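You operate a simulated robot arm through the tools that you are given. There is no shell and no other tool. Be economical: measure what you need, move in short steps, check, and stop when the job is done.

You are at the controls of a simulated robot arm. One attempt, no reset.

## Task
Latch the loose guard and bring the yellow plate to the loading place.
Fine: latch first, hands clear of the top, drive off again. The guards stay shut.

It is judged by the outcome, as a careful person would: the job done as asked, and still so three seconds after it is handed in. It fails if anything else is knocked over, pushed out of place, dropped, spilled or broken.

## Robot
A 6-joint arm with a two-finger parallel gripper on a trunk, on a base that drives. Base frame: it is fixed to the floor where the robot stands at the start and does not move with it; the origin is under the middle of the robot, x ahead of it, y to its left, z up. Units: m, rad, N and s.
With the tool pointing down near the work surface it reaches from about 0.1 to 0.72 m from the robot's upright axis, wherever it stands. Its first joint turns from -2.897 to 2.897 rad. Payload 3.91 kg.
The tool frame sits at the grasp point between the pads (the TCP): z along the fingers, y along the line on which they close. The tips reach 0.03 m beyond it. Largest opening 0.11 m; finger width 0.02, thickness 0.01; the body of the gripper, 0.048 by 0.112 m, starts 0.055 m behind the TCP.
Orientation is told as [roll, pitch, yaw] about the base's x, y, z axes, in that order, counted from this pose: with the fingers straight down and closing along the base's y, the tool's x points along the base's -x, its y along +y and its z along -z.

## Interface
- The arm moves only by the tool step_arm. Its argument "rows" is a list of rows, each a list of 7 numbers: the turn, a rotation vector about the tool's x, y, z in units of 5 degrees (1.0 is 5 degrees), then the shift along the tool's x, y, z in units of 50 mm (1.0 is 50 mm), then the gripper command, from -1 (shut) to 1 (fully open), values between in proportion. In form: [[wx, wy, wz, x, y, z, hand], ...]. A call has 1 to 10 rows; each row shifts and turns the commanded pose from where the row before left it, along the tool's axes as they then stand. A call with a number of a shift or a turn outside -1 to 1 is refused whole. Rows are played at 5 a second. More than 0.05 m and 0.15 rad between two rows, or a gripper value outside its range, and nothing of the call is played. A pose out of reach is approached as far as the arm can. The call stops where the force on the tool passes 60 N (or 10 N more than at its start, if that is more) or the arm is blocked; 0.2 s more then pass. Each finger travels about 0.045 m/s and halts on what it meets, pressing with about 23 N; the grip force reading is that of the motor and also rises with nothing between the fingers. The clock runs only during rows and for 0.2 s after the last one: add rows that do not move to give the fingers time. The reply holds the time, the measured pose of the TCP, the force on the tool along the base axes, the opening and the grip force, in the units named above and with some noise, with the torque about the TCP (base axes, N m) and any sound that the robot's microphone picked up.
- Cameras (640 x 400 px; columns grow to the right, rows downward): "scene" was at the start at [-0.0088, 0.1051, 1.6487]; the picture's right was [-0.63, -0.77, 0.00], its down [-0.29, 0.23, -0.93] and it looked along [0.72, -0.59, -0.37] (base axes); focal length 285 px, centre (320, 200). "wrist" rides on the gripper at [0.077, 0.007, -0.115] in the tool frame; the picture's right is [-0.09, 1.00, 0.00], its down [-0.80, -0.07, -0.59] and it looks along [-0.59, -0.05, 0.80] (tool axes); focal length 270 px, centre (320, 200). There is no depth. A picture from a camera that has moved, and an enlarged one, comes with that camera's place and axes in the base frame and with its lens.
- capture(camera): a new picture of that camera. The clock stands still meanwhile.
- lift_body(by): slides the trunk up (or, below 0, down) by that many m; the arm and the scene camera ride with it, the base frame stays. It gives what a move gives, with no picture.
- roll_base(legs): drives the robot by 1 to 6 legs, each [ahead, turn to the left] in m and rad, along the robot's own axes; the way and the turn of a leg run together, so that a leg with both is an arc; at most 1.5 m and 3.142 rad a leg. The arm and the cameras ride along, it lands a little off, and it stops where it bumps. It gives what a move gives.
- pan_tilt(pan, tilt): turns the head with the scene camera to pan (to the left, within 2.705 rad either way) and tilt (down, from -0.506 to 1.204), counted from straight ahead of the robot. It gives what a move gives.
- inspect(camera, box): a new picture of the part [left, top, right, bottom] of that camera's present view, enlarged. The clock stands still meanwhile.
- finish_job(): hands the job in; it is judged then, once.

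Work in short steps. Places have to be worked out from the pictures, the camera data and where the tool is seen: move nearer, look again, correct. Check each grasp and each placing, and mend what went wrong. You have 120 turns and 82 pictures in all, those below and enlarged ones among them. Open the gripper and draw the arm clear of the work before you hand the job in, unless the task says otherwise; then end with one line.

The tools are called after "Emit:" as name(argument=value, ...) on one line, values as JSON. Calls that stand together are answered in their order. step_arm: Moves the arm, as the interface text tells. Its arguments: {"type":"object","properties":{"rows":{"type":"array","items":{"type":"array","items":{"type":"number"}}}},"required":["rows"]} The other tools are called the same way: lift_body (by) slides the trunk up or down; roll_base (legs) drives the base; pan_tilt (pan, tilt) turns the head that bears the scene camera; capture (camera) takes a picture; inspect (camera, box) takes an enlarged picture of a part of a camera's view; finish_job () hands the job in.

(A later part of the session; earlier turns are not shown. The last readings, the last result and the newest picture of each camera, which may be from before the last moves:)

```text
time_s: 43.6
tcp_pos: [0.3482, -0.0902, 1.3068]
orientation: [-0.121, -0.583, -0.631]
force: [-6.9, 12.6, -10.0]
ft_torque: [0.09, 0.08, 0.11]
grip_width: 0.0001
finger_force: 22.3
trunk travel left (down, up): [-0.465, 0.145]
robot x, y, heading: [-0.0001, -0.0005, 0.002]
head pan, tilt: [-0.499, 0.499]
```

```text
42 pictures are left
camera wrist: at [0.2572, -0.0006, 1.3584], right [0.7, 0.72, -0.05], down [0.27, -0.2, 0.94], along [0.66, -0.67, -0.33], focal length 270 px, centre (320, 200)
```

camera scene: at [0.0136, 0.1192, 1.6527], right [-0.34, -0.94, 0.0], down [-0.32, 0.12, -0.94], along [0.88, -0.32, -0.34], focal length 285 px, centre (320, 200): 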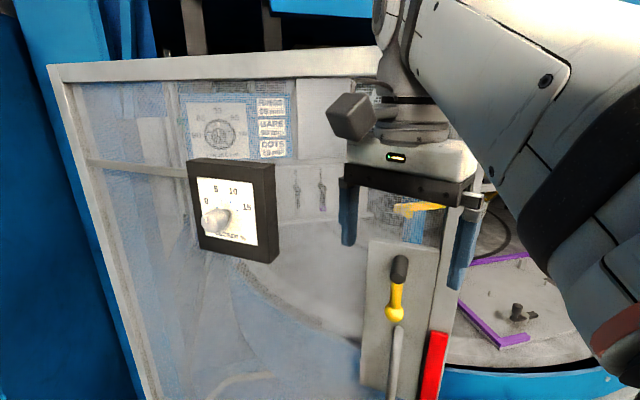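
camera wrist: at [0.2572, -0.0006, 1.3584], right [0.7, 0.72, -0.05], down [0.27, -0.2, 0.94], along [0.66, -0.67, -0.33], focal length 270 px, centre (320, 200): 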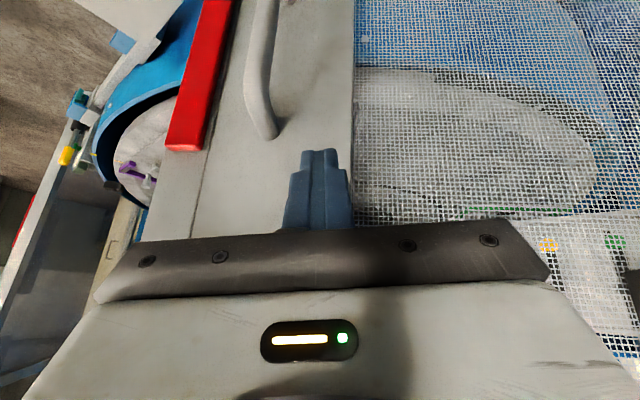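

The fingers closed on nothing, so the ball slipped out. I'll check from the scene camera.

Emit:
inspect(camera="scene", box=[240, 80, 440, 280])

```text
2.00 times, centred on (340, 180) of scene
camera zoom: at [0.0041, 0.1098, 1.5287], right [-0.48, -0.88, 0.0], down [-0.42, 0.23, -0.88], along [0.77, -0.42, -0.48], focal length 571 px, centre (280, 240)
```

zoom: 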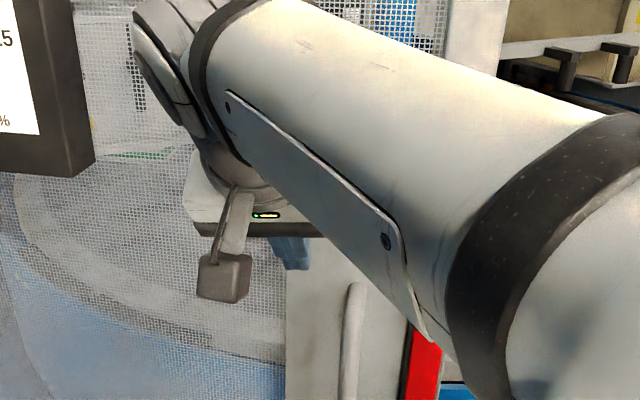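

The ball was squeezed out on the -x side (above the fingers). I'll go round to its right with closed fingers, a bit deeper, and look.

Emit:
step_arm(rows=[[0, 0, 0, 0.5, 0, 0, -1], [0, 0, 0, 0, -0.9, 0, -1], [0, 0, 0, -0.4, 0, 0, -1], [0, 0, 0, -0.3, 0, 0, -1], [0, 0, 0, 0, 0, 0, -1]])

Emit:
capture(camera="wrist")

```text
time_s: 44.8
tcp_pos: [0.3242, -0.1289, 1.3172]
orientation: [-0.119, -0.591, -0.634]
force: [-10.2, 6.3, 9.1]
ft_torque: [-0.43, -0.79, 0.09]
grip_width: 0.0003
finger_force: 37.7
trunk travel left (down, up): [-0.465, 0.145]
robot x, y, heading: [-0.0008, -0.0004, 0.003]
head pan, tilt: [-0.499, 0.499]
```

```text
40 pictures are left
camera wrist: at [0.2339, -0.0394, 1.3695], right [0.7, 0.71, -0.05], down [0.27, -0.2, 0.94], along [0.67, -0.67, -0.33], focal length 270 px, centre (320, 200)
```

wrist: 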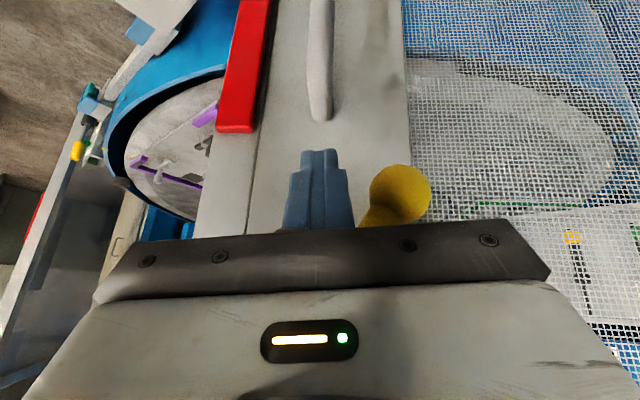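

Now the ball is to the left of the closed fingers. I'll relieve the slight contact and push left again.

Emit:
step_arm(rows=[[0, 0, 0, 0.15, 0, 0, -1], [0, 0, 0, 0, 0.4, 0, -1], [0, 0, 0, 0, 0.4, 0, -1], [0, 0, 0, -0.1, 0.2, -0.15, -1], [0, 0, 0, 0, 0, 0, -1]])

Emit:
capture(camera="wrist")

```text
time_s: 46.0
tcp_pos: [0.3531, -0.0886, 1.3156]
orientation: [-0.12, -0.584, -0.633]
force: [-2.4, 2.9, -1.7]
ft_torque: [-0.05, 0.0, 0.09]
grip_width: 0.0
finger_force: 37.6
trunk travel left (down, up): [-0.465, 0.145]
robot x, y, heading: [-0.0029, -0.0011, -0.003]
head pan, tilt: [-0.499, 0.499]
```

```text
39 pictures are left
camera wrist: at [0.2637, 0.0011, 1.3674], right [0.7, 0.72, -0.05], down [0.27, -0.2, 0.94], along [0.66, -0.67, -0.33], focal length 270 px, centre (320, 200)
```

wrist: 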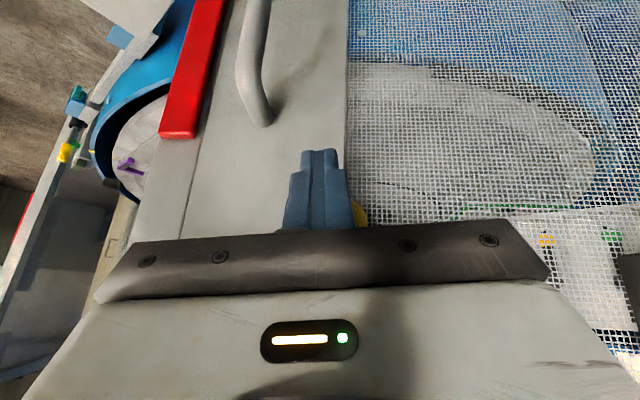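

The ball keeps moving up and to the left. I'll continue along the arc with combined left and up steps.

Emit:
step_arm(rows=[[0, 0, 0, 0, 0.4, 0, -1], [0, 0, 0, -0.2, 0.3, -0.3, -1], [0, 0, 0, -0.3, 0.2, -0.45, -1], [0, 0, 0, -0.3, 0.1, -0.45, -1], [0, 0, 0, 0, 0, 0, -1]])

Emit:
capture(camera="wrist")

Emit:
inspect(camera="scene", box=[200, 50, 440, 250])

```text
time_s: 47.2
tcp_pos: [0.3904, -0.0461, 1.3827]
orientation: [-0.12, -0.586, -0.631]
force: [0.0, 0.3, 0.4]
ft_torque: [0.0, -0.01, 0.03]
grip_width: 0.0004
finger_force: 37.3
trunk travel left (down, up): [-0.465, 0.145]
robot x, y, heading: [-0.0015, 0.0016, 0.001]
head pan, tilt: [-0.499, 0.499]
```

```text
38 pictures are left
camera wrist: at [0.3006, 0.0448, 1.4347], right [0.7, 0.72, -0.05], down [0.27, -0.2, 0.94], along [0.66, -0.67, -0.33], focal length 270 px, centre (320, 200)
```

wrist: 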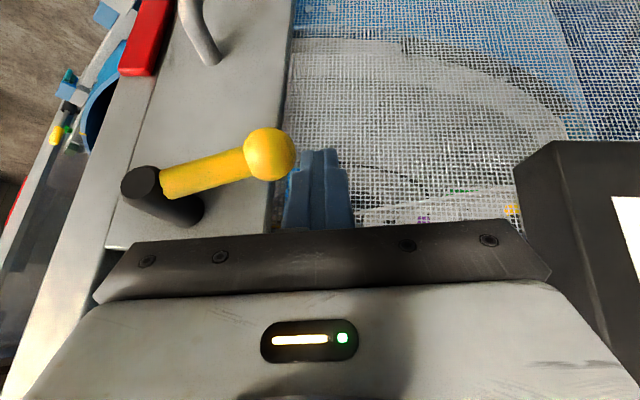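

```text
2.00 times, centred on (320, 150) of scene
camera zoom: at [0.0052, 0.1076, 1.529], right [-0.48, -0.88, 0.0], down [-0.42, 0.23, -0.88], along [0.77, -0.42, -0.48], focal length 571 px, centre (320, 300)
```

zoom: 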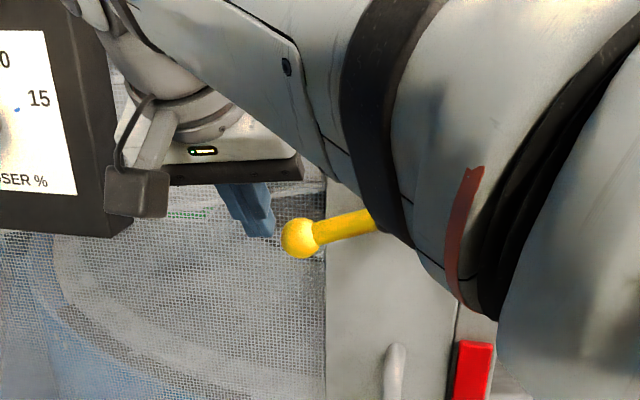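

The crank is about 15° short of horizontal and my fingers slid past it. I'll drop below the ball and lift it until it meets its stop.

Emit:
step_arm(rows=[[0, 0, 0, 0, 0.3, 0, -1], [0, 0, 0, 0.33, 0, 0.5, -1], [0, 0, 0, 0.33, 0, 0.5, -1], [0, 0, 0, 0, -0.4, 0, -1], [0, 0, 0, 0, -0.4, 0, -1], [0, 0, 0, -0.22, 0, -0.33, -1], [0, 0, 0, -0.22, 0, -0.33, -1], [0, 0, 0, -0.11, 0, -0.17, -1], [0, 0, 0, 0, 0, 0, -1]])

Emit:
capture(camera="wrist")

```text
time_s: 48.8
tcp_pos: [0.3664, -0.0607, 1.3549]
orientation: [-0.13, -0.555, -0.629]
force: [-17.0, 14.4, -12.3]
ft_torque: [0.47, 0.08, 0.16]
grip_width: 0.0
finger_force: 37.7
trunk travel left (down, up): [-0.465, 0.145]
robot x, y, heading: [-0.0003, 0.0015, 0.002]
head pan, tilt: [-0.499, 0.499]
stopped in row 8: the force on the tool passed its limit at 104 N (the readings are from after the stop); the commanded pose is now the measured one
```

```text
36 pictures are left
camera wrist: at [0.2786, 0.0284, 1.4106], right [0.7, 0.72, -0.06], down [0.3, -0.21, 0.93], along [0.65, -0.67, -0.36], focal length 270 px, centre (320, 200)
```

wrist: 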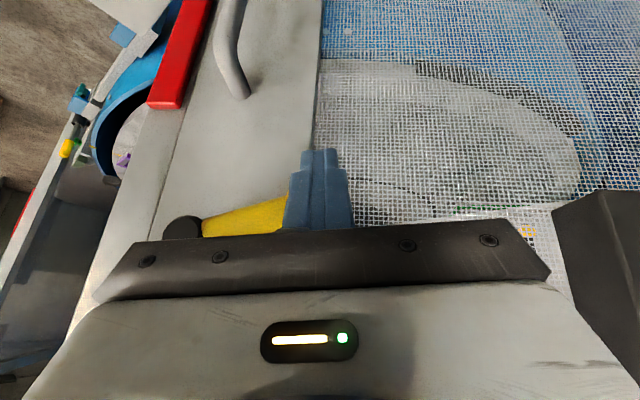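

A firm stop (force limit) was reached. I'll back off downward and outward and look at the crank and the door.

Emit:
step_arm(rows=[[0, 0, 0, 0.33, 0, 0.5, -1], [0, 0, 0, 0.4, 0, 0, -1], [0, 0, 0, 0.2, 0, -0.8, -1], [0, 0, 0, 0, 0, -0.8, -1], [0, 0, 0, 0, 0, 0, -1]])

Emit:
capture(camera="wrist")

Emit:
inspect(camera="scene", box=[240, 50, 440, 250])

```text
time_s: 50.0
tcp_pos: [0.3195, -0.0171, 1.3807]
orientation: [-0.126, -0.559, -0.63]
force: [0.2, -0.8, 0.2]
ft_torque: [0.02, 0.02, -0.03]
grip_width: 0.0
finger_force: 38.0
trunk travel left (down, up): [-0.465, 0.145]
robot x, y, heading: [-0.0028, -0.0017, 0.0]
head pan, tilt: [-0.499, 0.499]
```

```text
35 pictures are left
camera wrist: at [0.2305, 0.0725, 1.4341], right [0.7, 0.71, -0.06], down [0.3, -0.21, 0.93], along [0.65, -0.67, -0.36], focal length 270 px, centre (320, 200)
```

wrist: 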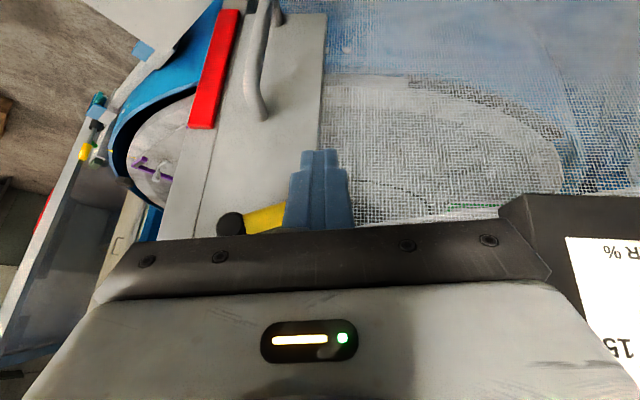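

```text
2.00 times, centred on (340, 150) of scene
camera zoom: at [0.0047, 0.1077, 1.529], right [-0.48, -0.88, 0.0], down [-0.42, 0.23, -0.88], along [0.77, -0.42, -0.48], focal length 571 px, centre (280, 300)
```

zoom: 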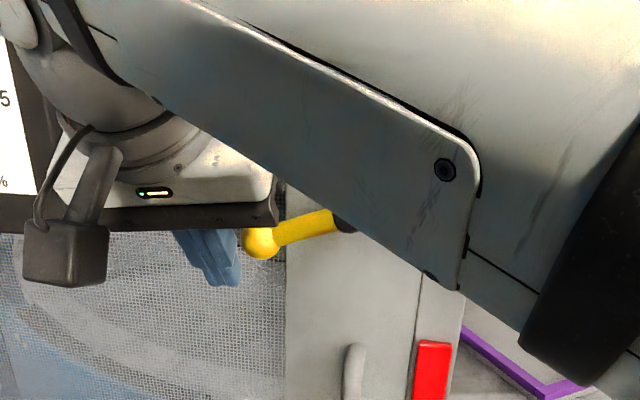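

The ball looks unchanged from before, so either that is the latch stop or my gripper body met the stub. I'll move left and up to view the crank squarely.

Emit:
step_arm(rows=[[0, 0, 0, 0, 0.9, 0, -1], [0, 0, 0, 0, 0.6, 0, -1], [0, 0, 0, -0.4, 0, -0.6, -1], [0, 0, 0, -0.4, 0, -0.4, -1], [0, 0, 0, 0, 0, 0, -1]])

Emit:
capture(camera="wrist")

```text
time_s: 51.2
tcp_pos: [0.3783, 0.0385, 1.4322]
orientation: [-0.126, -0.558, -0.63]
force: [-0.1, -0.6, 0.0]
ft_torque: [-0.01, 0.02, -0.03]
grip_width: 0.0
finger_force: 37.8
trunk travel left (down, up): [-0.465, 0.145]
robot x, y, heading: [-0.0003, -0.0002, 0.005]
head pan, tilt: [-0.499, 0.499]
```

```text
33 pictures are left
camera wrist: at [0.2894, 0.129, 1.4869], right [0.7, 0.72, -0.06], down [0.3, -0.21, 0.93], along [0.65, -0.67, -0.36], focal length 270 px, centre (320, 200)
```

wrist: 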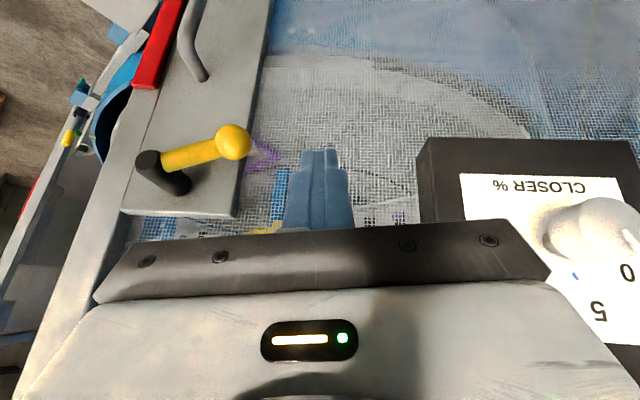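

The crank rests at about 75° from its start and did not move under 100 N, so it seems fully thrown. To verify, I'll gently pull the guard by its grey handle: first shift right, open, and lower the trunk.

Emit:
step_arm(rows=[[0, 0, 0, 0.6, 0, -0.6, -0.2], [0, 0, 0, 0, -0.9, 0, -0.2], [0, 0, 0, 0, -0.9, 0, -0.2], [0, 0, 0, 0, -0.9, 0, 0], [0, 0, 0, 0, -0.7, 0, 0], [0, 0, 0, 0, 0, 0, 0]])

Emit:
lift_body(by=-0.2)

Emit:
capture(camera="wrist")

```text
time_s: 52.6
tcp_pos: [0.2438, -0.0631, 1.459]
orientation: [-0.139, -0.551, -0.619]
force: [-0.4, -0.5, 0.7]
ft_torque: [0.04, -0.03, 0.02]
grip_width: 0.055
finger_force: 0.0
trunk travel left (down, up): [-0.465, 0.145]
robot x, y, heading: [0.0009, 0.002, -0.0]
head pan, tilt: [-0.499, 0.499]
```

```text
time_s: 54.8
tcp_pos: [0.289, -0.0547, 1.2367]
orientation: [-0.229, -0.471, -0.579]
force: [-0.5, -0.3, 0.3]
ft_torque: [0.0, -0.04, -0.02]
grip_width: 0.0551
finger_force: 0.1
trunk travel left (down, up): [-0.265, 0.345]
robot x, y, heading: [-0.0044, 0.0004, -0.0]
head pan, tilt: [-0.499, 0.499]
```

```text
32 pictures are left
camera wrist: at [0.2082, 0.0369, 1.2993], right [0.68, 0.71, -0.16], down [0.41, -0.19, 0.89], along [0.61, -0.68, -0.42], focal length 270 px, centre (320, 200)
```

wrist: 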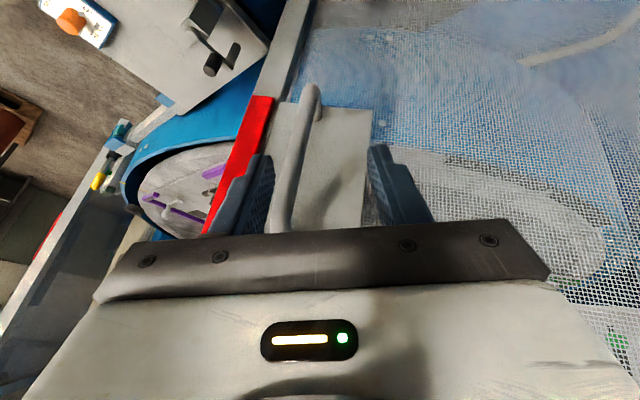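

I'll move to straddle the handle rod at about (0.32, -0.13, 1.20).

Emit:
step_arm(rows=[[0, 0, 0, 0, -0.5, 0, 0], [0, 0, 0, -0.45, 0, 0, 0], [0, 0, 0, -0.4, 0, 0.5, 0], [0, 0, 0, 0, 0, 0.5, 0], [0, 0, 0, 0, 0, 0.3, 0], [0, 0, 0, 0, 0, 0, 0]])

Emit:
capture(camera="wrist")

```text
time_s: 55.2
tcp_pos: [0.2921, -0.0695, 1.229]
orientation: [-0.237, -0.436, -0.56]
force: [0.5, -0.1, -0.2]
ft_torque: [-0.04, 0.01, 0.01]
grip_width: 0.055
finger_force: 0.1
trunk travel left (down, up): [-0.265, 0.345]
robot x, y, heading: [0.0019, -0.0016, -0.002]
head pan, tilt: [-0.499, 0.499]
stopped in row 1: the arm was blocked; the commanded pose is now the measured one
```

```text
31 pictures are left
camera wrist: at [0.2124, 0.0195, 1.2964], right [0.67, 0.72, -0.17], down [0.44, -0.19, 0.88], along [0.6, -0.66, -0.45], focal length 270 px, centre (320, 200)
```

wrist: 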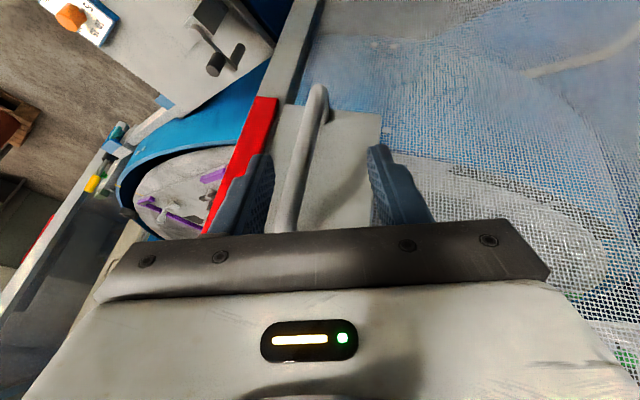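

The arm is near its inner limits. I'll go forward first, then correct sideways.

Emit:
step_arm(rows=[[0, 0, 0, 0, 0, 0.5, 0], [0, 0, 0, -0.3, 0, 0.3, 0], [0, 0, 0, -0.3, -0.2, 0, 0], [0, 0, 0, 0, 0, 0, 0]])

Emit:
capture(camera="wrist")

```text
time_s: 56.2
tcp_pos: [0.3191, -0.1101, 1.2117]
orientation: [-0.237, -0.437, -0.561]
force: [0.0, -1.0, 0.3]
ft_torque: [0.02, 0.02, -0.01]
grip_width: 0.0548
finger_force: 0.1
trunk travel left (down, up): [-0.265, 0.345]
robot x, y, heading: [0.0003, -0.0015, -0.002]
head pan, tilt: [-0.499, 0.499]
```

```text
30 pictures are left
camera wrist: at [0.2381, -0.0206, 1.2788], right [0.67, 0.72, -0.17], down [0.44, -0.19, 0.88], along [0.6, -0.66, -0.45], focal length 270 px, centre (320, 200)
```

wrist: 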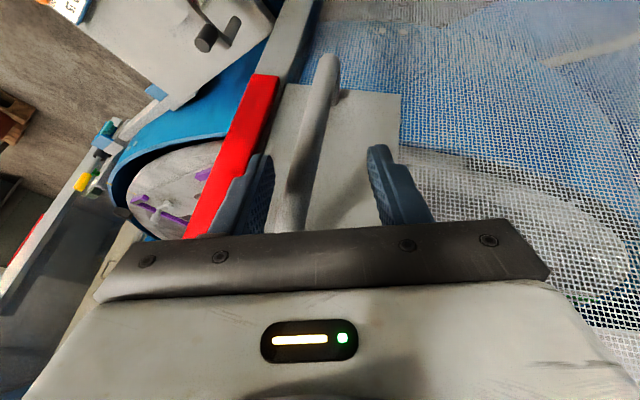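

The rod is between the fingers. I'll advance slightly and close on it.

Emit:
step_arm(rows=[[0, 0, 0, -0.2, -0.1, 0.2, 0], [0, 0, 0, 0, 0, 0, -0.6], [0, 0, 0, 0, 0, 0, -1], [0, 0, 0, 0, 0, 0, -1], [0, 0, 0, 0, 0, 0, -1]])

```text
time_s: 57.4
tcp_pos: [0.3192, -0.1285, 1.2111]
orientation: [-0.237, -0.44, -0.568]
force: [-34.5, -31.7, 3.4]
ft_torque: [0.13, 0.24, -0.71]
grip_width: 0.024
finger_force: 23.4
trunk travel left (down, up): [-0.265, 0.345]
robot x, y, heading: [0.0003, 0.0017, 0.003]
head pan, tilt: [-0.499, 0.499]
```

The rod is gripped (24 mm). I'll relax the side load and then pull outward about 12 mm.

Emit:
step_arm(rows=[[0, 0, 0, 0, -0.15, 0, -1], [0, 0, 0, 0, 0, 0, -1]])

Emit:
step_arm(rows=[[0, 0, 0, 0.1, 0, -0.05, -1], [0, 0, 0, 0.1, 0, -0.05, -1], [0, 0, 0, 0, 0, 0, -1]])

```text
time_s: 58.0
tcp_pos: [0.3181, -0.1286, 1.2102]
orientation: [-0.234, -0.441, -0.562]
force: [-20.7, -10.6, 1.0]
ft_torque: [-0.08, -1.11, -0.39]
grip_width: 0.0213
finger_force: 44.7
trunk travel left (down, up): [-0.265, 0.345]
robot x, y, heading: [0.0003, 0.0007, 0.001]
head pan, tilt: [-0.499, 0.499]
```

```text
time_s: 58.8
tcp_pos: [0.3108, -0.1226, 1.2117]
orientation: [-0.237, -0.435, -0.561]
force: [-2.7, -9.4, 7.2]
ft_torque: [0.41, -0.66, -0.13]
grip_width: 0.0206
finger_force: 45.5
trunk travel left (down, up): [-0.265, 0.345]
robot x, y, heading: [0.0009, -0.0009, -0.002]
head pan, tilt: [-0.499, 0.499]
```

It moved 9 mm with little force. I'll pull another 12 mm to tell free play from being unlatched.

Emit:
step_arm(rows=[[0, 0, 0, 0.1, 0, -0.05, -1], [0, 0, 0, 0.1, 0, -0.05, -1], [0, 0, 0, 0, 0, 0, -1]])

Emit:
capture(camera="wrist")

```text
time_s: 59.6
tcp_pos: [0.303, -0.114, 1.2079]
orientation: [-0.237, -0.436, -0.561]
force: [0.1, 0.4, 0.5]
ft_torque: [0.01, 0.01, 0.01]
grip_width: 0.0001
finger_force: 38.0
trunk travel left (down, up): [-0.265, 0.345]
robot x, y, heading: [0.0024, -0.0018, 0.001]
head pan, tilt: [-0.499, 0.499]
```

```text
29 pictures are left
camera wrist: at [0.2229, -0.0238, 1.2765], right [0.67, 0.72, -0.17], down [0.44, -0.19, 0.88], along [0.6, -0.66, -0.45], focal length 270 px, centre (320, 200)
```

wrist: 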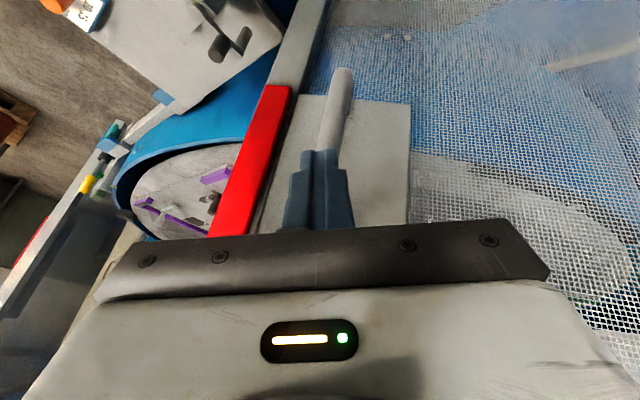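

The fingers slipped off the round rod while the red strip stayed within a few mm, so the guard held. For certainty I'll take a deeper grip and pull once more.

Emit:
step_arm(rows=[[0, 0, 0, 0, 0, 0, 0], [0, 0, 0, 0, 0, 0, 0], [0, 0, 0, -0.3, -0.1, 0.15, 0], [0, 0, 0, -0.35, 0, 0.17, 0], [0, 0, 0, 0, 0, 0, 0], [0, 0, 0, 0, 0, 0, -0.5], [0, 0, 0, 0, 0, 0, -0.7], [0, 0, 0, 0, 0, 0, -0.7]])

Emit:
step_arm(rows=[[0, 0, 0, 0.1, 0, -0.05, -0.7], [0, 0, 0, 0.1, 0, -0.05, -0.7], [0, 0, 0, 0.1, 0, -0.05, -0.7], [0, 0, 0, 0, 0, 0, -0.7]])

Emit:
capture(camera="wrist")

```text
time_s: 61.4
tcp_pos: [0.3282, -0.1397, 1.2115]
orientation: [-0.235, -0.437, -0.564]
force: [0.2, -0.4, -0.4]
ft_torque: [1.49, -1.16, 0.01]
grip_width: 0.0278
finger_force: 43.2
trunk travel left (down, up): [-0.265, 0.345]
robot x, y, heading: [0.0004, -0.0013, -0.002]
head pan, tilt: [-0.499, 0.499]
```

```text
time_s: 62.4
tcp_pos: [0.3171, -0.1281, 1.211]
orientation: [-0.239, -0.439, -0.561]
force: [18.3, 10.5, 12.5]
ft_torque: [1.8, -2.06, 0.01]
grip_width: 0.0274
finger_force: 44.7
trunk travel left (down, up): [-0.265, 0.345]
robot x, y, heading: [-0.0, -0.0007, -0.003]
head pan, tilt: [-0.499, 0.499]
```

```text
28 pictures are left
camera wrist: at [0.2369, -0.0384, 1.2776], right [0.67, 0.72, -0.17], down [0.44, -0.19, 0.88], along [0.6, -0.66, -0.44], focal length 270 px, centre (320, 200)
```

wrist: 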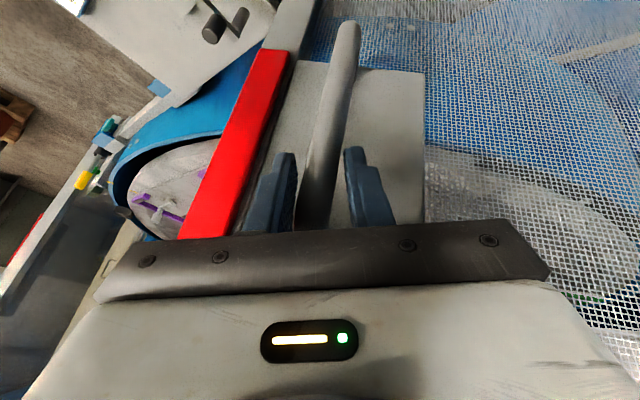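

Comparing the red strip's projection, the guard itself came about 12 mm outward with only about 7 N, so it is not held. I'll push it back in by the handle and find its closed stop.

Emit:
step_arm(rows=[[0, 0, 0, -0.1, 0, 0.05, -0.7], [0, 0, 0, -0.1, 0, 0.05, -0.7], [0, 0, 0, -0.1, 0, 0.05, -0.7], [0, 0, 0, 0, 0, 0, -0.7]])

Emit:
step_arm(rows=[[0, 0, 0, -0.1, 0, 0.05, -0.7], [0, 0, 0, -0.1, 0, 0.05, -0.7], [0, 0, 0, 0, 0, 0, -0.7]])

Emit:
step_arm(rows=[[0, 0, 0, -0.1, 0, 0.05, -0.7], [0, 0, 0, -0.1, 0, 0.05, -0.7], [0, 0, 0, 0, 0, 0, -0.7]])

```text
time_s: 63.4
tcp_pos: [0.3293, -0.1394, 1.2116]
orientation: [-0.238, -0.436, -0.562]
force: [5.6, 4.9, 9.9]
ft_torque: [1.79, -1.25, -0.05]
grip_width: 0.0274
finger_force: 45.0
trunk travel left (down, up): [-0.265, 0.345]
robot x, y, heading: [-0.003, -0.0016, 0.001]
head pan, tilt: [-0.499, 0.499]
```

```text
time_s: 64.2
tcp_pos: [0.3362, -0.1493, 1.2099]
orientation: [-0.237, -0.437, -0.562]
force: [-6.0, -8.6, 3.0]
ft_torque: [0.39, -1.03, -0.31]
grip_width: 0.0245
finger_force: 33.8
trunk travel left (down, up): [-0.265, 0.345]
robot x, y, heading: [-0.0053, 0.0013, 0.0]
head pan, tilt: [-0.499, 0.499]
```

```text
time_s: 65.0
tcp_pos: [0.3433, -0.1557, 1.2096]
orientation: [-0.235, -0.438, -0.565]
force: [-12.8, -11.5, 3.4]
ft_torque: [0.3, -0.17, -0.08]
grip_width: 0.0249
finger_force: 8.9
trunk travel left (down, up): [-0.265, 0.345]
robot x, y, heading: [0.0007, 0.0028, -0.002]
head pan, tilt: [-0.499, 0.499]
```

It moves inward easily too, so the guard had drifted ajar. I'll continue pushing inward until a stop.

Emit:
step_arm(rows=[[0, 0, 0, -0.15, 0, 0.07, -0.7], [0, 0, 0, -0.15, 0, 0.07, -0.7], [0, 0, 0, 0, 0, 0, -0.7]])

Emit:
capture(camera="wrist")

```text
time_s: 65.6
tcp_pos: [0.3452, -0.1577, 1.2118]
orientation: [-0.234, -0.426, -0.572]
force: [-36.5, 14.3, 4.4]
ft_torque: [0.24, 0.61, -0.96]
grip_width: 0.0229
finger_force: 6.4
trunk travel left (down, up): [-0.265, 0.345]
robot x, y, heading: [-0.0007, -0.0023, -0.003]
head pan, tilt: [-0.499, 0.499]
stopped in row 2: the force on the tool passed its limit at 68 N (the readings are from after the stop); the commanded pose is now the measured one
```

```text
27 pictures are left
camera wrist: at [0.266, -0.0683, 1.28], right [0.67, 0.72, -0.17], down [0.45, -0.2, 0.87], along [0.59, -0.66, -0.46], focal length 270 px, centre (320, 200)
```

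wrist: 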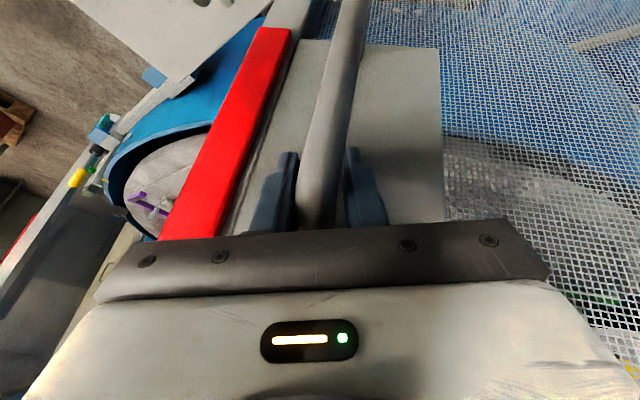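

The stop is at the original closed position. The earlier 100 N "stop" of the crank was probably my palm against the stub, so the latch isn't fully thrown. I'll release the handle, retreat, and set up below the ball but further left so the body clears the stub.

Emit:
step_arm(rows=[[0, 0, 0, 0, 0, 0, -0.1], [0, 0, 0, 0, 0, 0, -0.1], [0, 0, 0, 0.6, 0, -0.3, -0.1], [0, 0, 0, 0.6, 0, -0.3, -0.1], [0, 0, 0, 0, 0.9, 0, -1], [0, 0, 0, 0, 0.9, 0, -1], [0, 0, 0, 0, 0.7, 0, -1], [0, 0, 0, 0, 0, 0, -1]])

Emit:
lift_body(by=0.1)

Emit:
capture(camera="wrist")

```text
time_s: 67.4
tcp_pos: [0.3753, -0.0229, 1.1841]
orientation: [-0.237, -0.424, -0.567]
force: [0.2, 0.8, 0.3]
ft_torque: [0.0, 0.0, 0.02]
grip_width: 0.0001
finger_force: 22.7
trunk travel left (down, up): [-0.265, 0.345]
robot x, y, heading: [-0.0001, 0.0004, 0.001]
head pan, tilt: [-0.499, 0.499]
```

```text
time_s: 68.7
tcp_pos: [0.3764, -0.023, 1.2849]
orientation: [-0.237, -0.422, -0.569]
force: [0.4, 0.5, -0.4]
ft_torque: [0.0, 0.03, 0.02]
grip_width: 0.0
finger_force: 23.3
trunk travel left (down, up): [-0.365, 0.245]
robot x, y, heading: [0.0008, 0.0035, -0.002]
head pan, tilt: [-0.499, 0.499]
```

```text
26 pictures are left
camera wrist: at [0.2967, 0.0663, 1.3529], right [0.67, 0.72, -0.18], down [0.45, -0.2, 0.87], along [0.59, -0.66, -0.46], focal length 270 px, centre (320, 200)
```

wrist: 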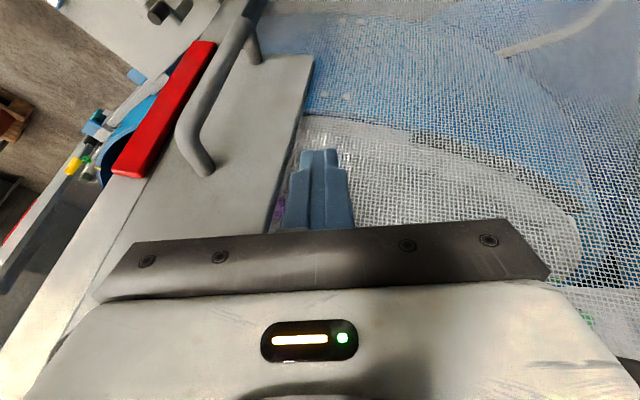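

Clear side offset now (body edge 45 mm left of the stub). I'll move in 25 mm toward the guard, then rise under the ball in small steps.

Emit:
step_arm(rows=[[0, 0, 0, -0.44, -0.15, 0.22, -1], [0, 0, 0, -0.17, -0.07, -0.35, -1], [0, 0, 0, -0.17, -0.07, -0.35, -1], [0, 0, 0, -0.17, -0.07, -0.35, -1], [0, 0, 0, -0.09, -0.04, -0.18, -1], [0, 0, 0, 0, 0, 0, -1]])

Emit:
step_arm(rows=[[0, 0, 0, -0.09, -0.04, -0.18, -1], [0, 0, 0, -0.09, -0.04, -0.18, -1], [0, 0, 0, 0, 0, 0, -1]])

Emit:
capture(camera="wrist")

```text
time_s: 70.1
tcp_pos: [0.3942, -0.0435, 1.3557]
orientation: [-0.237, -0.423, -0.567]
force: [-0.2, -0.3, -0.2]
ft_torque: [0.03, -0.01, -0.01]
grip_width: 0.0
finger_force: 22.8
trunk travel left (down, up): [-0.365, 0.245]
robot x, y, heading: [-0.0011, -0.0008, 0.001]
head pan, tilt: [-0.499, 0.499]
```

```text
time_s: 70.9
tcp_pos: [0.3938, -0.0434, 1.3764]
orientation: [-0.236, -0.424, -0.568]
force: [0.0, -0.2, -0.1]
ft_torque: [-0.02, -0.04, 0.03]
grip_width: 0.0
finger_force: 22.9
trunk travel left (down, up): [-0.365, 0.245]
robot x, y, heading: [-0.0006, -0.0008, -0.002]
head pan, tilt: [-0.499, 0.499]
```

```text
25 pictures are left
camera wrist: at [0.315, 0.0464, 1.4444], right [0.67, 0.72, -0.18], down [0.45, -0.2, 0.87], along [0.59, -0.66, -0.46], focal length 270 px, centre (320, 200)
```

wrist: 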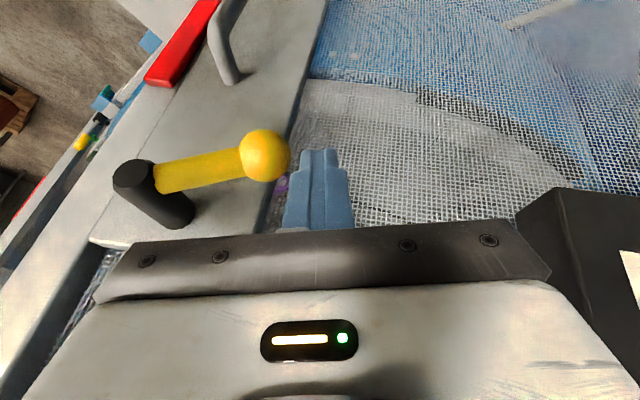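

I'm left of the ball and it sits at about 65–70°. I'll open fully and use the right finger (which then lies outside the body's width) to lift the ball, keeping the palm well clear of the stub.

Emit:
step_arm(rows=[[0, 0, 0, 0.17, 0.07, 0.35, -1], [0, 0, 0, 0.17, 0.07, 0.35, -1], [0, 0, 0, 0.17, 0.07, 0.35, 0], [0, 0, 0, 0.17, 0.07, 0.35, 1], [0, 0, 0, 0, 0.5, 0, 1], [0, 0, 0, 0, 0, 0, 1], [0, 0, 0, 0, 0, 0, 1], [0, 0, 0, 0, 0, 0, 1], [0, 0, 0, 0, 0, 0, 1]])

Emit:
step_arm(rows=[[0, 0, 0, -0.17, -0.07, -0.35, 1], [0, 0, 0, -0.13, -0.05, -0.26, 1], [0, 0, 0, 0, 0, 0, 1]])

Emit:
capture(camera="wrist")

```text
time_s: 72.9
tcp_pos: [0.4072, -0.0272, 1.2898]
orientation: [-0.236, -0.421, -0.567]
force: [-0.1, -0.4, 1.2]
ft_torque: [-0.02, -0.03, 0.02]
grip_width: 0.1101
finger_force: 0.1
trunk travel left (down, up): [-0.365, 0.245]
robot x, y, heading: [0.001, 0.0025, -0.004]
head pan, tilt: [-0.499, 0.499]
```

```text
time_s: 73.7
tcp_pos: [0.407, -0.025, 1.3249]
orientation: [-0.236, -0.423, -0.566]
force: [-4.7, 5.3, -9.3]
ft_torque: [0.34, -0.38, -0.39]
grip_width: 0.1088
finger_force: 0.1
trunk travel left (down, up): [-0.365, 0.245]
robot x, y, heading: [0.001, -0.0003, 0.005]
head pan, tilt: [-0.499, 0.499]
```

```text
24 pictures are left
camera wrist: at [0.3283, 0.0649, 1.3936], right [0.67, 0.72, -0.18], down [0.45, -0.2, 0.87], along [0.59, -0.66, -0.46], focal length 270 px, centre (320, 200)
```

wrist: 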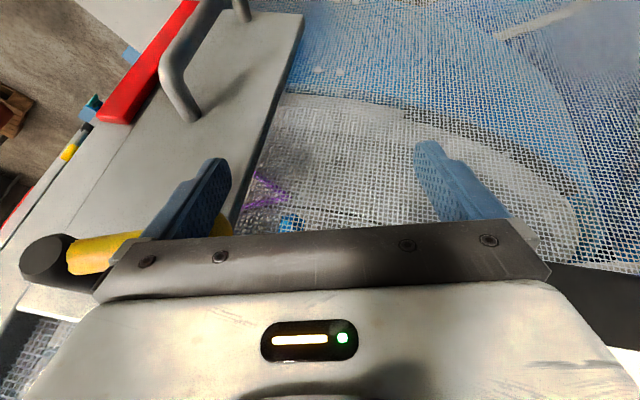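

The right finger is under the ball with light contact and the stub is clear of the palm. I'll keep lifting in 9 mm steps.

Emit:
step_arm(rows=[[0, 0, 0, -0.08, -0.03, -0.16, 1], [0, 0, 0, -0.08, -0.03, -0.16, 1], [0, 0, 0, 0, 0, 0, 1]])

Emit:
step_arm(rows=[[0, 0, 0, -0.08, -0.03, -0.16, 1], [0, 0, 0, -0.08, -0.03, -0.16, 1], [0, 0, 0, 0, 0, 0, 1]])

Emit:
capture(camera="wrist")

```text
time_s: 74.5
tcp_pos: [0.4019, -0.0186, 1.3435]
orientation: [-0.237, -0.422, -0.567]
force: [-35.9, 24.9, -34.8]
ft_torque: [2.15, -1.36, -2.31]
grip_width: 0.1079
finger_force: 0.0
trunk travel left (down, up): [-0.365, 0.245]
robot x, y, heading: [0.0004, -0.0013, -0.004]
head pan, tilt: [-0.499, 0.499]
```

```text
time_s: 74.8
tcp_pos: [0.4011, -0.0189, 1.3442]
orientation: [-0.236, -0.411, -0.572]
force: [-25.1, 19.3, -11.0]
ft_torque: [0.79, -0.53, -1.67]
grip_width: 0.1085
finger_force: 0.0
trunk travel left (down, up): [-0.365, 0.245]
robot x, y, heading: [-0.0001, -0.0007, 0.002]
head pan, tilt: [-0.499, 0.499]
stopped in row 1: the force on the tool passed its limit at 86 N (the readings are from after the stop); the commanded pose is now the measured one
```

```text
23 pictures are left
camera wrist: at [0.3236, 0.0707, 1.4156], right [0.67, 0.72, -0.18], down [0.46, -0.21, 0.86], along [0.59, -0.66, -0.47], focal length 270 px, centre (320, 200)
```

wrist: 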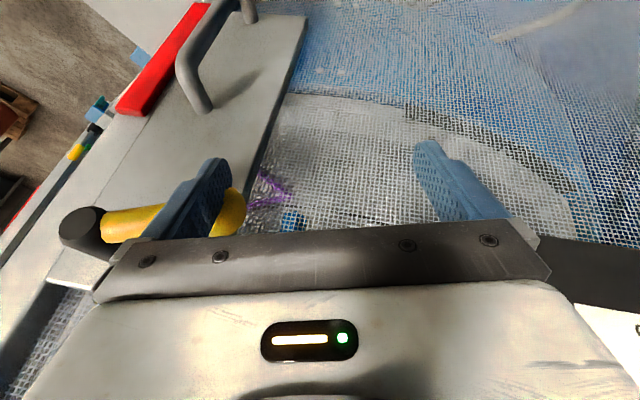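

The crank now resists firmly at about 77°, higher than before (about 70°), with the palm clear. I'll withdraw and re-check its angle.

Emit:
step_arm(rows=[[0, 0, 0, 0.13, 0.05, 0.26, 1], [0, 0, 0, 0.5, 0, -0.25, 1], [0, 0, 0, 0.3, 0.3, -0.3, 1], [0, 0, 0, -0.3, -0.1, -0.6, 1], [0, 0, 0, -0.25, -0.1, -0.5, 1], [0, 0, 0, 0, 0, 0, 0.5]])

Emit:
capture(camera="wrist")

```text
time_s: 76.2
tcp_pos: [0.3842, 0.018, 1.3878]
orientation: [-0.234, -0.416, -0.569]
force: [0.7, 1.2, 0.1]
ft_torque: [0.03, -0.01, 0.01]
grip_width: 0.0825
finger_force: 0.0
out of reach, approached as far as the arm can: row 5
trunk travel left (down, up): [-0.365, 0.245]
robot x, y, heading: [-0.0031, 0.0001, 0.001]
head pan, tilt: [-0.499, 0.499]
```

```text
22 pictures are left
camera wrist: at [0.3053, 0.1075, 1.4574], right [0.67, 0.72, -0.18], down [0.45, -0.21, 0.87], along [0.59, -0.66, -0.47], focal length 270 px, centre (320, 200)
```

wrist: 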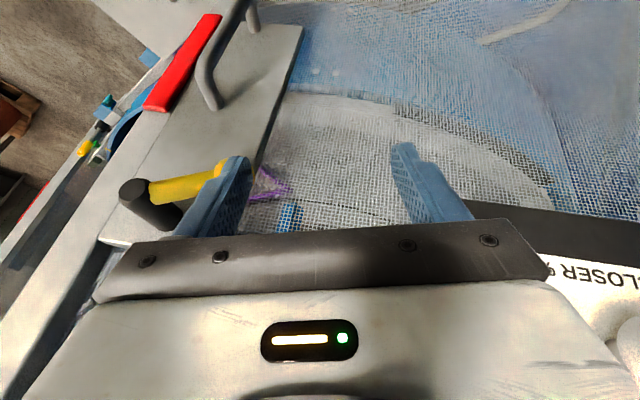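

The angle looks like the same end position. I'll repeat the pull test at the handle: lower the trunk, then slide right to the rod.

Emit:
lift_body(by=-0.13)

Emit:
step_arm(rows=[[0, 0, 0, 0.07, -0.9, 0.14, 0], [0, 0, 0, 0.07, -0.9, 0.14, 0], [0, 0, 0, 0.07, -0.9, 0.14, 0], [0, 0, 0, 0, -0.4, 0, 0], [0, 0, 0, 0, 0, 0, 0]])

Emit:
capture(camera="wrist")

```text
time_s: 77.8
tcp_pos: [0.3835, 0.0186, 1.2577]
orientation: [-0.233, -0.415, -0.568]
force: [-0.3, 0.1, 0.5]
ft_torque: [-0.02, -0.03, 0.01]
grip_width: 0.0821
finger_force: 0.0
trunk travel left (down, up): [-0.235, 0.375]
robot x, y, heading: [0.0015, -0.001, 0.001]
head pan, tilt: [-0.499, 0.499]
```

```text
time_s: 79.0
tcp_pos: [0.2867, -0.1032, 1.2696]
orientation: [-0.234, -0.417, -0.567]
force: [-0.3, 1.0, -0.5]
ft_torque: [0.01, 0.03, -0.02]
grip_width: 0.055
finger_force: 0.0
trunk travel left (down, up): [-0.235, 0.375]
robot x, y, heading: [0.0013, 0.0004, -0.002]
head pan, tilt: [-0.499, 0.499]
```

```text
21 pictures are left
camera wrist: at [0.2078, -0.0146, 1.3391], right [0.67, 0.72, -0.18], down [0.45, -0.21, 0.87], along [0.59, -0.66, -0.47], focal length 270 px, centre (320, 200)
```

wrist: 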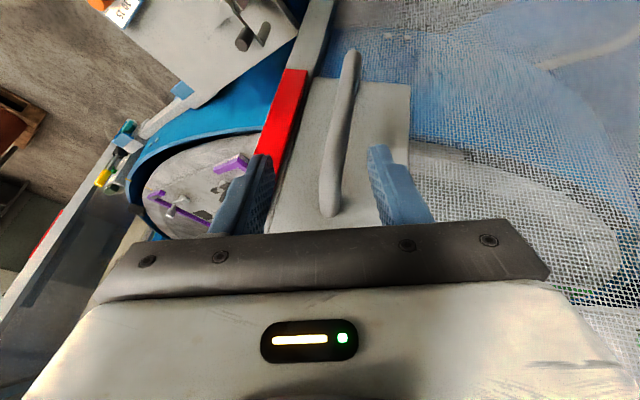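

Rod is centred. Down 50 mm and in 58 mm, then grip and pull 15 mm, noting the red strip's position before and after.

Emit:
lift_body(by=-0.05)

Emit:
step_arm(rows=[[0, 0, 0, -0.4, 0.05, 0.2, 0], [0, 0, 0, -0.35, 0, 0.17, 0], [0, 0, 0, -0.3, 0, 0.15, 0], [0, 0, 0, 0, 0, 0, -0.5], [0, 0, 0, 0, 0, 0, -0.8], [0, 0, 0, 0, 0, 0, -0.8], [0, 0, 0, 0, 0, 0, -0.8]])

Emit:
capture(camera="wrist")

Emit:
step_arm(rows=[[0, 0, 0, 0.1, 0, -0.05, -0.8], [0, 0, 0, 0.1, 0, -0.05, -0.8], [0, 0, 0, 0.1, 0, -0.05, -0.8], [0, 0, 0, 0, 0, 0, -0.8]])

Emit:
capture(camera="wrist")

```text
time_s: 79.9
tcp_pos: [0.2859, -0.1041, 1.219]
orientation: [-0.235, -0.415, -0.567]
force: [-1.3, -0.3, 0.8]
ft_torque: [0.0, -0.02, -0.01]
grip_width: 0.0548
finger_force: 0.0
trunk travel left (down, up): [-0.185, 0.425]
robot x, y, heading: [-0.003, 0.0029, -0.001]
head pan, tilt: [-0.499, 0.499]
```

```text
time_s: 81.5
tcp_pos: [0.3295, -0.1413, 1.2167]
orientation: [-0.229, -0.418, -0.573]
force: [-19.4, -21.0, 6.7]
ft_torque: [1.4, -0.89, -0.51]
grip_width: 0.0262
finger_force: 44.9
trunk travel left (down, up): [-0.185, 0.425]
robot x, y, heading: [-0.0008, -0.0007, 0.001]
head pan, tilt: [-0.499, 0.499]
```

```text
20 pictures are left
camera wrist: at [0.2517, -0.0522, 1.2865], right [0.67, 0.72, -0.17], down [0.45, -0.21, 0.87], along [0.59, -0.66, -0.46], focal length 270 px, centre (320, 200)
```

wrist: 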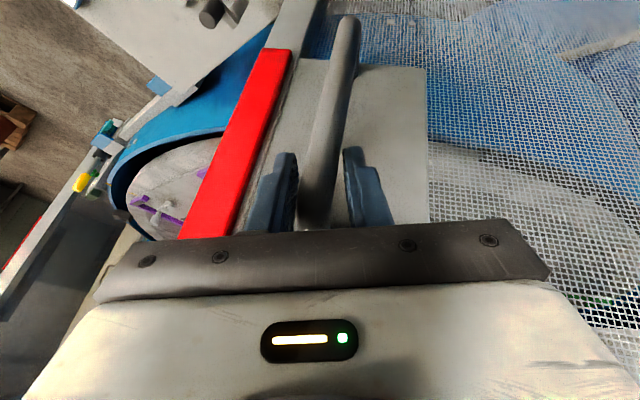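

```text
time_s: 82.5
tcp_pos: [0.3204, -0.1311, 1.2171]
orientation: [-0.23, -0.413, -0.57]
force: [-12.9, -17.5, -11.0]
ft_torque: [0.18, -2.37, -0.46]
grip_width: 0.0268
finger_force: 45.1
trunk travel left (down, up): [-0.185, 0.425]
robot x, y, heading: [-0.0035, -0.0, -0.004]
head pan, tilt: [-0.499, 0.499]
```

```text
19 pictures are left
camera wrist: at [0.2409, -0.0413, 1.287], right [0.67, 0.72, -0.17], down [0.45, -0.21, 0.87], along [0.59, -0.66, -0.47], focal length 270 px, centre (320, 200)
```

wrist: 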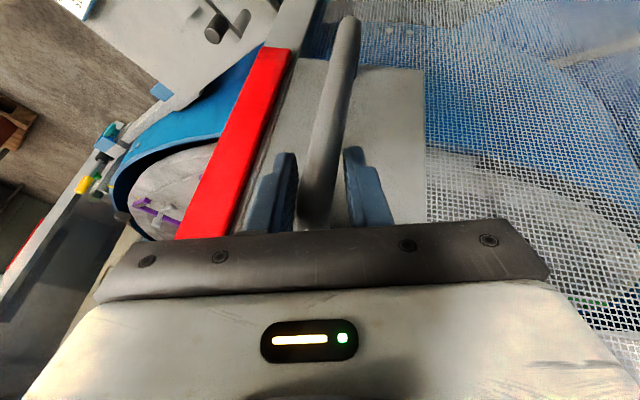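

The guard follows the gripper 13 mm again. I'll pull 12 mm further to see whether the latch catches (free play) or not.

Emit:
step_arm(rows=[[0, 0, 0, 0.1, 0, -0.05, -0.8], [0, 0, 0, 0.1, 0, -0.05, -0.8], [0, 0, 0, 0.1, 0, -0.05, -0.8], [0, 0, 0, 0, 0, 0, -0.8]])

Emit:
capture(camera="wrist")

```text
time_s: 83.5
tcp_pos: [0.3078, -0.1184, 1.2167]
orientation: [-0.232, -0.411, -0.565]
force: [-2.0, -6.3, -14.7]
ft_torque: [1.9, -1.3, -0.35]
grip_width: 0.0271
finger_force: 44.5
trunk travel left (down, up): [-0.185, 0.425]
robot x, y, heading: [-0.001, 0.001, -0.0]
head pan, tilt: [-0.499, 0.499]
```

```text
18 pictures are left
camera wrist: at [0.2296, -0.0293, 1.2874], right [0.67, 0.72, -0.17], down [0.45, -0.21, 0.87], along [0.59, -0.66, -0.47], focal length 270 px, centre (320, 200)
```

wrist: 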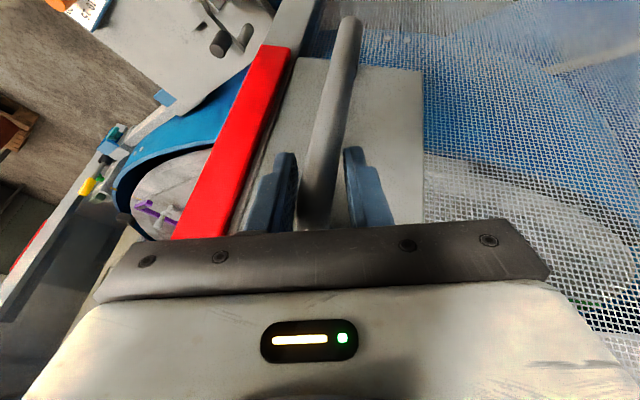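

The guard opens freely, so "left" is not the latched side; the crank must go the other way. I'll push the guard shut to its stop, release the handle, and back away to the left of the ball.

Emit:
step_arm(rows=[[0, 0, 0, -0.15, 0, 0.07, -0.8], [0, 0, 0, -0.15, 0, 0.07, -0.8], [0, 0, 0, -0.15, 0, 0.07, -0.8], [0, 0, 0, -0.15, 0, 0.07, -0.8], [0, 0, 0, -0.15, 0, 0.07, -0.8], [0, 0, 0, -0.1, 0, 0.05, -0.8], [0, 0, 0, -0.1, 0, 0.05, -0.8], [0, 0, 0, -0.1, 0, 0.05, -0.8]])

Emit:
step_arm(rows=[[0, 0, 0, 0, 0, 0, -0.1], [0, 0, 0, 0, 0, 0, -0.1], [0, 0, 0, 0.5, 0, -0.25, -0.1], [0, 0, 0, 0.5, 0, -0.25, -0.1], [0, 0, 0, 0, 0.9, 0, 0.5], [0, 0, 0, 0, 0.9, 0, 1], [0, 0, 0, 0, 0.9, 0, 1], [0, 0, 0, 0, 0.9, 0, 1], [0, 0, 0, 0, 0, 0, 1]])

Emit:
lift_body(by=0.15)

```text
time_s: 85.3
tcp_pos: [0.3472, -0.1525, 1.2195]
orientation: [-0.234, -0.418, -0.569]
force: [-26.9, -27.1, -4.0]
ft_torque: [0.39, -0.36, -0.29]
grip_width: 0.0291
finger_force: 18.3
trunk travel left (down, up): [-0.185, 0.425]
robot x, y, heading: [-0.0001, 0.0001, -0.002]
head pan, tilt: [-0.499, 0.499]
```

```text
time_s: 87.3
tcp_pos: [0.4181, 0.0217, 1.1825]
orientation: [-0.233, -0.415, -0.568]
force: [0.3, 0.3, 0.4]
ft_torque: [-0.02, 0.02, -0.01]
grip_width: 0.1101
finger_force: 0.1
trunk travel left (down, up): [-0.185, 0.425]
robot x, y, heading: [-0.0022, 0.003, 0.003]
head pan, tilt: [-0.499, 0.499]
```

```text
time_s: 89.1
tcp_pos: [0.4174, 0.0212, 1.3318]
orientation: [-0.235, -0.413, -0.567]
force: [-0.7, 0.7, 0.5]
ft_torque: [0.02, 0.01, 0.01]
grip_width: 0.1098
finger_force: 0.0
trunk travel left (down, up): [-0.335, 0.275]
robot x, y, heading: [-0.0022, 0.002, -0.0]
head pan, tilt: [-0.499, 0.499]
```

Guard is shut and I'm left of the ball with the right finger. I'll move in slightly and sweep the ball to the right through the bottom.

Emit:
step_arm(rows=[[0, 0, 0, -0.21, 0, 0.1, 1], [0, 0, 0, 0.045, -0.45, 0.09, 1], [0, 0, 0, 0.045, -0.45, 0.09, 1], [0, 0, 0, 0.045, -0.45, 0.09, 1], [0, 0, 0, 0.045, -0.45, 0.09, 1], [0, 0, 0, 0.045, -0.45, 0.09, 1], [0, 0, 0, 0, 0, 0, 1]])

Emit:
capture(camera="wrist")

```text
time_s: 90.7
tcp_pos: [0.3537, -0.0768, 1.3336]
orientation: [-0.233, -0.414, -0.57]
force: [-0.2, -0.3, 0.0]
ft_torque: [-0.03, -0.01, 0.0]
grip_width: 0.1099
finger_force: 0.0
trunk travel left (down, up): [-0.335, 0.275]
robot x, y, heading: [0.0011, -0.0026, 0.001]
head pan, tilt: [-0.499, 0.499]
```

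```text
17 pictures are left
camera wrist: at [0.2753, 0.0126, 1.4022], right [0.67, 0.72, -0.18], down [0.45, -0.21, 0.87], along [0.59, -0.66, -0.47], focal length 270 px, centre (320, 200)
```

wrist: 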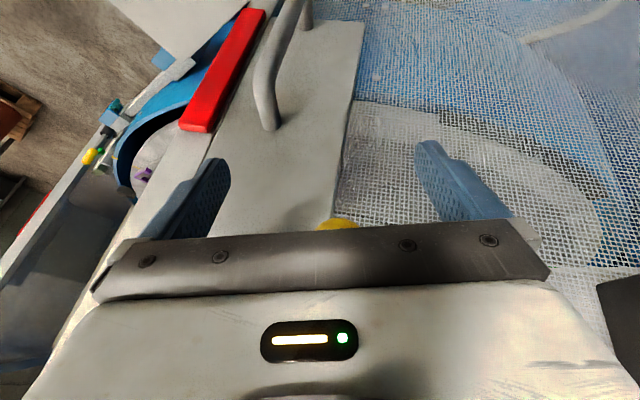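

The finger slipped under the crank. I'll go back left, raise 30 mm, go slightly deeper, and sweep again while descending along the arc.

Emit:
step_arm(rows=[[0, 0, 0, 0.3, 0, 0, 1], [0, 0, 0, 0, 0.9, 0, 1], [0, 0, 0, 0, 0.9, 0, 1], [0, 0, 0, 0, 0.5, 0, 1], [0, 0, 0, -0.2, -0.1, -0.5, 1], [0, 0, 0, -0.24, -0.1, -0.43, 1], [0, 0, 0, -0.3, 0, 0.1, 1], [0, 0, 0, 0, 0, 0, 1]])

Emit:
capture(camera="wrist")

```text
time_s: 92.5
tcp_pos: [0.4246, 0.0109, 1.3543]
orientation: [-0.234, -0.416, -0.57]
force: [0.2, -0.5, 0.8]
ft_torque: [-0.04, -0.01, -0.03]
grip_width: 0.1099
finger_force: 0.0
trunk travel left (down, up): [-0.335, 0.275]
robot x, y, heading: [-0.0048, -0.0005, 0.002]
head pan, tilt: [-0.499, 0.499]
```

```text
16 pictures are left
camera wrist: at [0.3463, 0.0999, 1.4236], right [0.67, 0.72, -0.18], down [0.45, -0.21, 0.87], along [0.59, -0.66, -0.47], focal length 270 px, centre (320, 200)
```

wrist: 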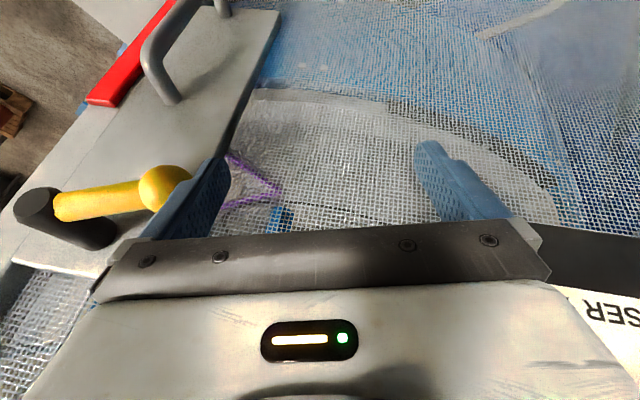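

The ball triangulates to about (0.378, -0.083, 1.35), deeper than my finger. I'll go 16 mm deeper and sweep right while descending.

Emit:
step_arm(rows=[[0, 0, 0, -0.28, 0, 0.14, 1], [0, 0, 0, 0.06, -0.45, 0.12, 1], [0, 0, 0, 0.1, -0.45, 0.2, 1], [0, 0, 0, 0.13, -0.45, 0.25, 1], [0, 0, 0, 0.13, -0.4, 0.2, 1], [0, 0, 0, 0, 0, 0, 1]])

Emit:
capture(camera="wrist")

```text
time_s: 93.5
tcp_pos: [0.4045, -0.0417, 1.3284]
orientation: [-0.237, -0.396, -0.553]
force: [15.4, 38.0, -32.3]
ft_torque: [1.45, -0.78, -0.29]
grip_width: 0.0689
finger_force: 0.0
trunk travel left (down, up): [-0.335, 0.275]
robot x, y, heading: [-0.0007, -0.0026, 0.001]
head pan, tilt: [-0.499, 0.499]
stopped in row 5: the force on the tool passed its limit at 60 N (the readings are from after the stop); the commanded pose is now the measured one
```

```text
15 pictures are left
camera wrist: at [0.3249, 0.0456, 1.4011], right [0.65, 0.73, -0.18], down [0.47, -0.21, 0.86], along [0.59, -0.65, -0.48], focal length 270 px, centre (320, 200)
```

wrist: 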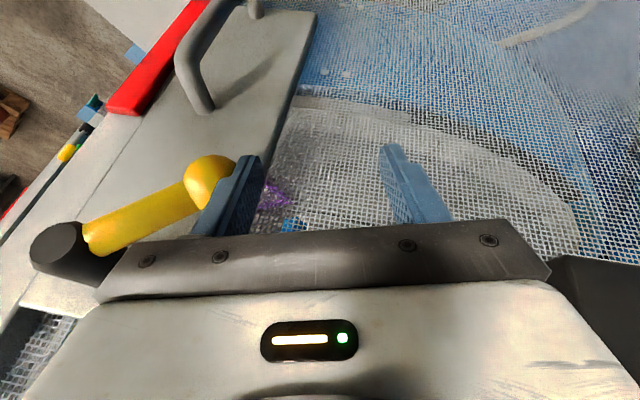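

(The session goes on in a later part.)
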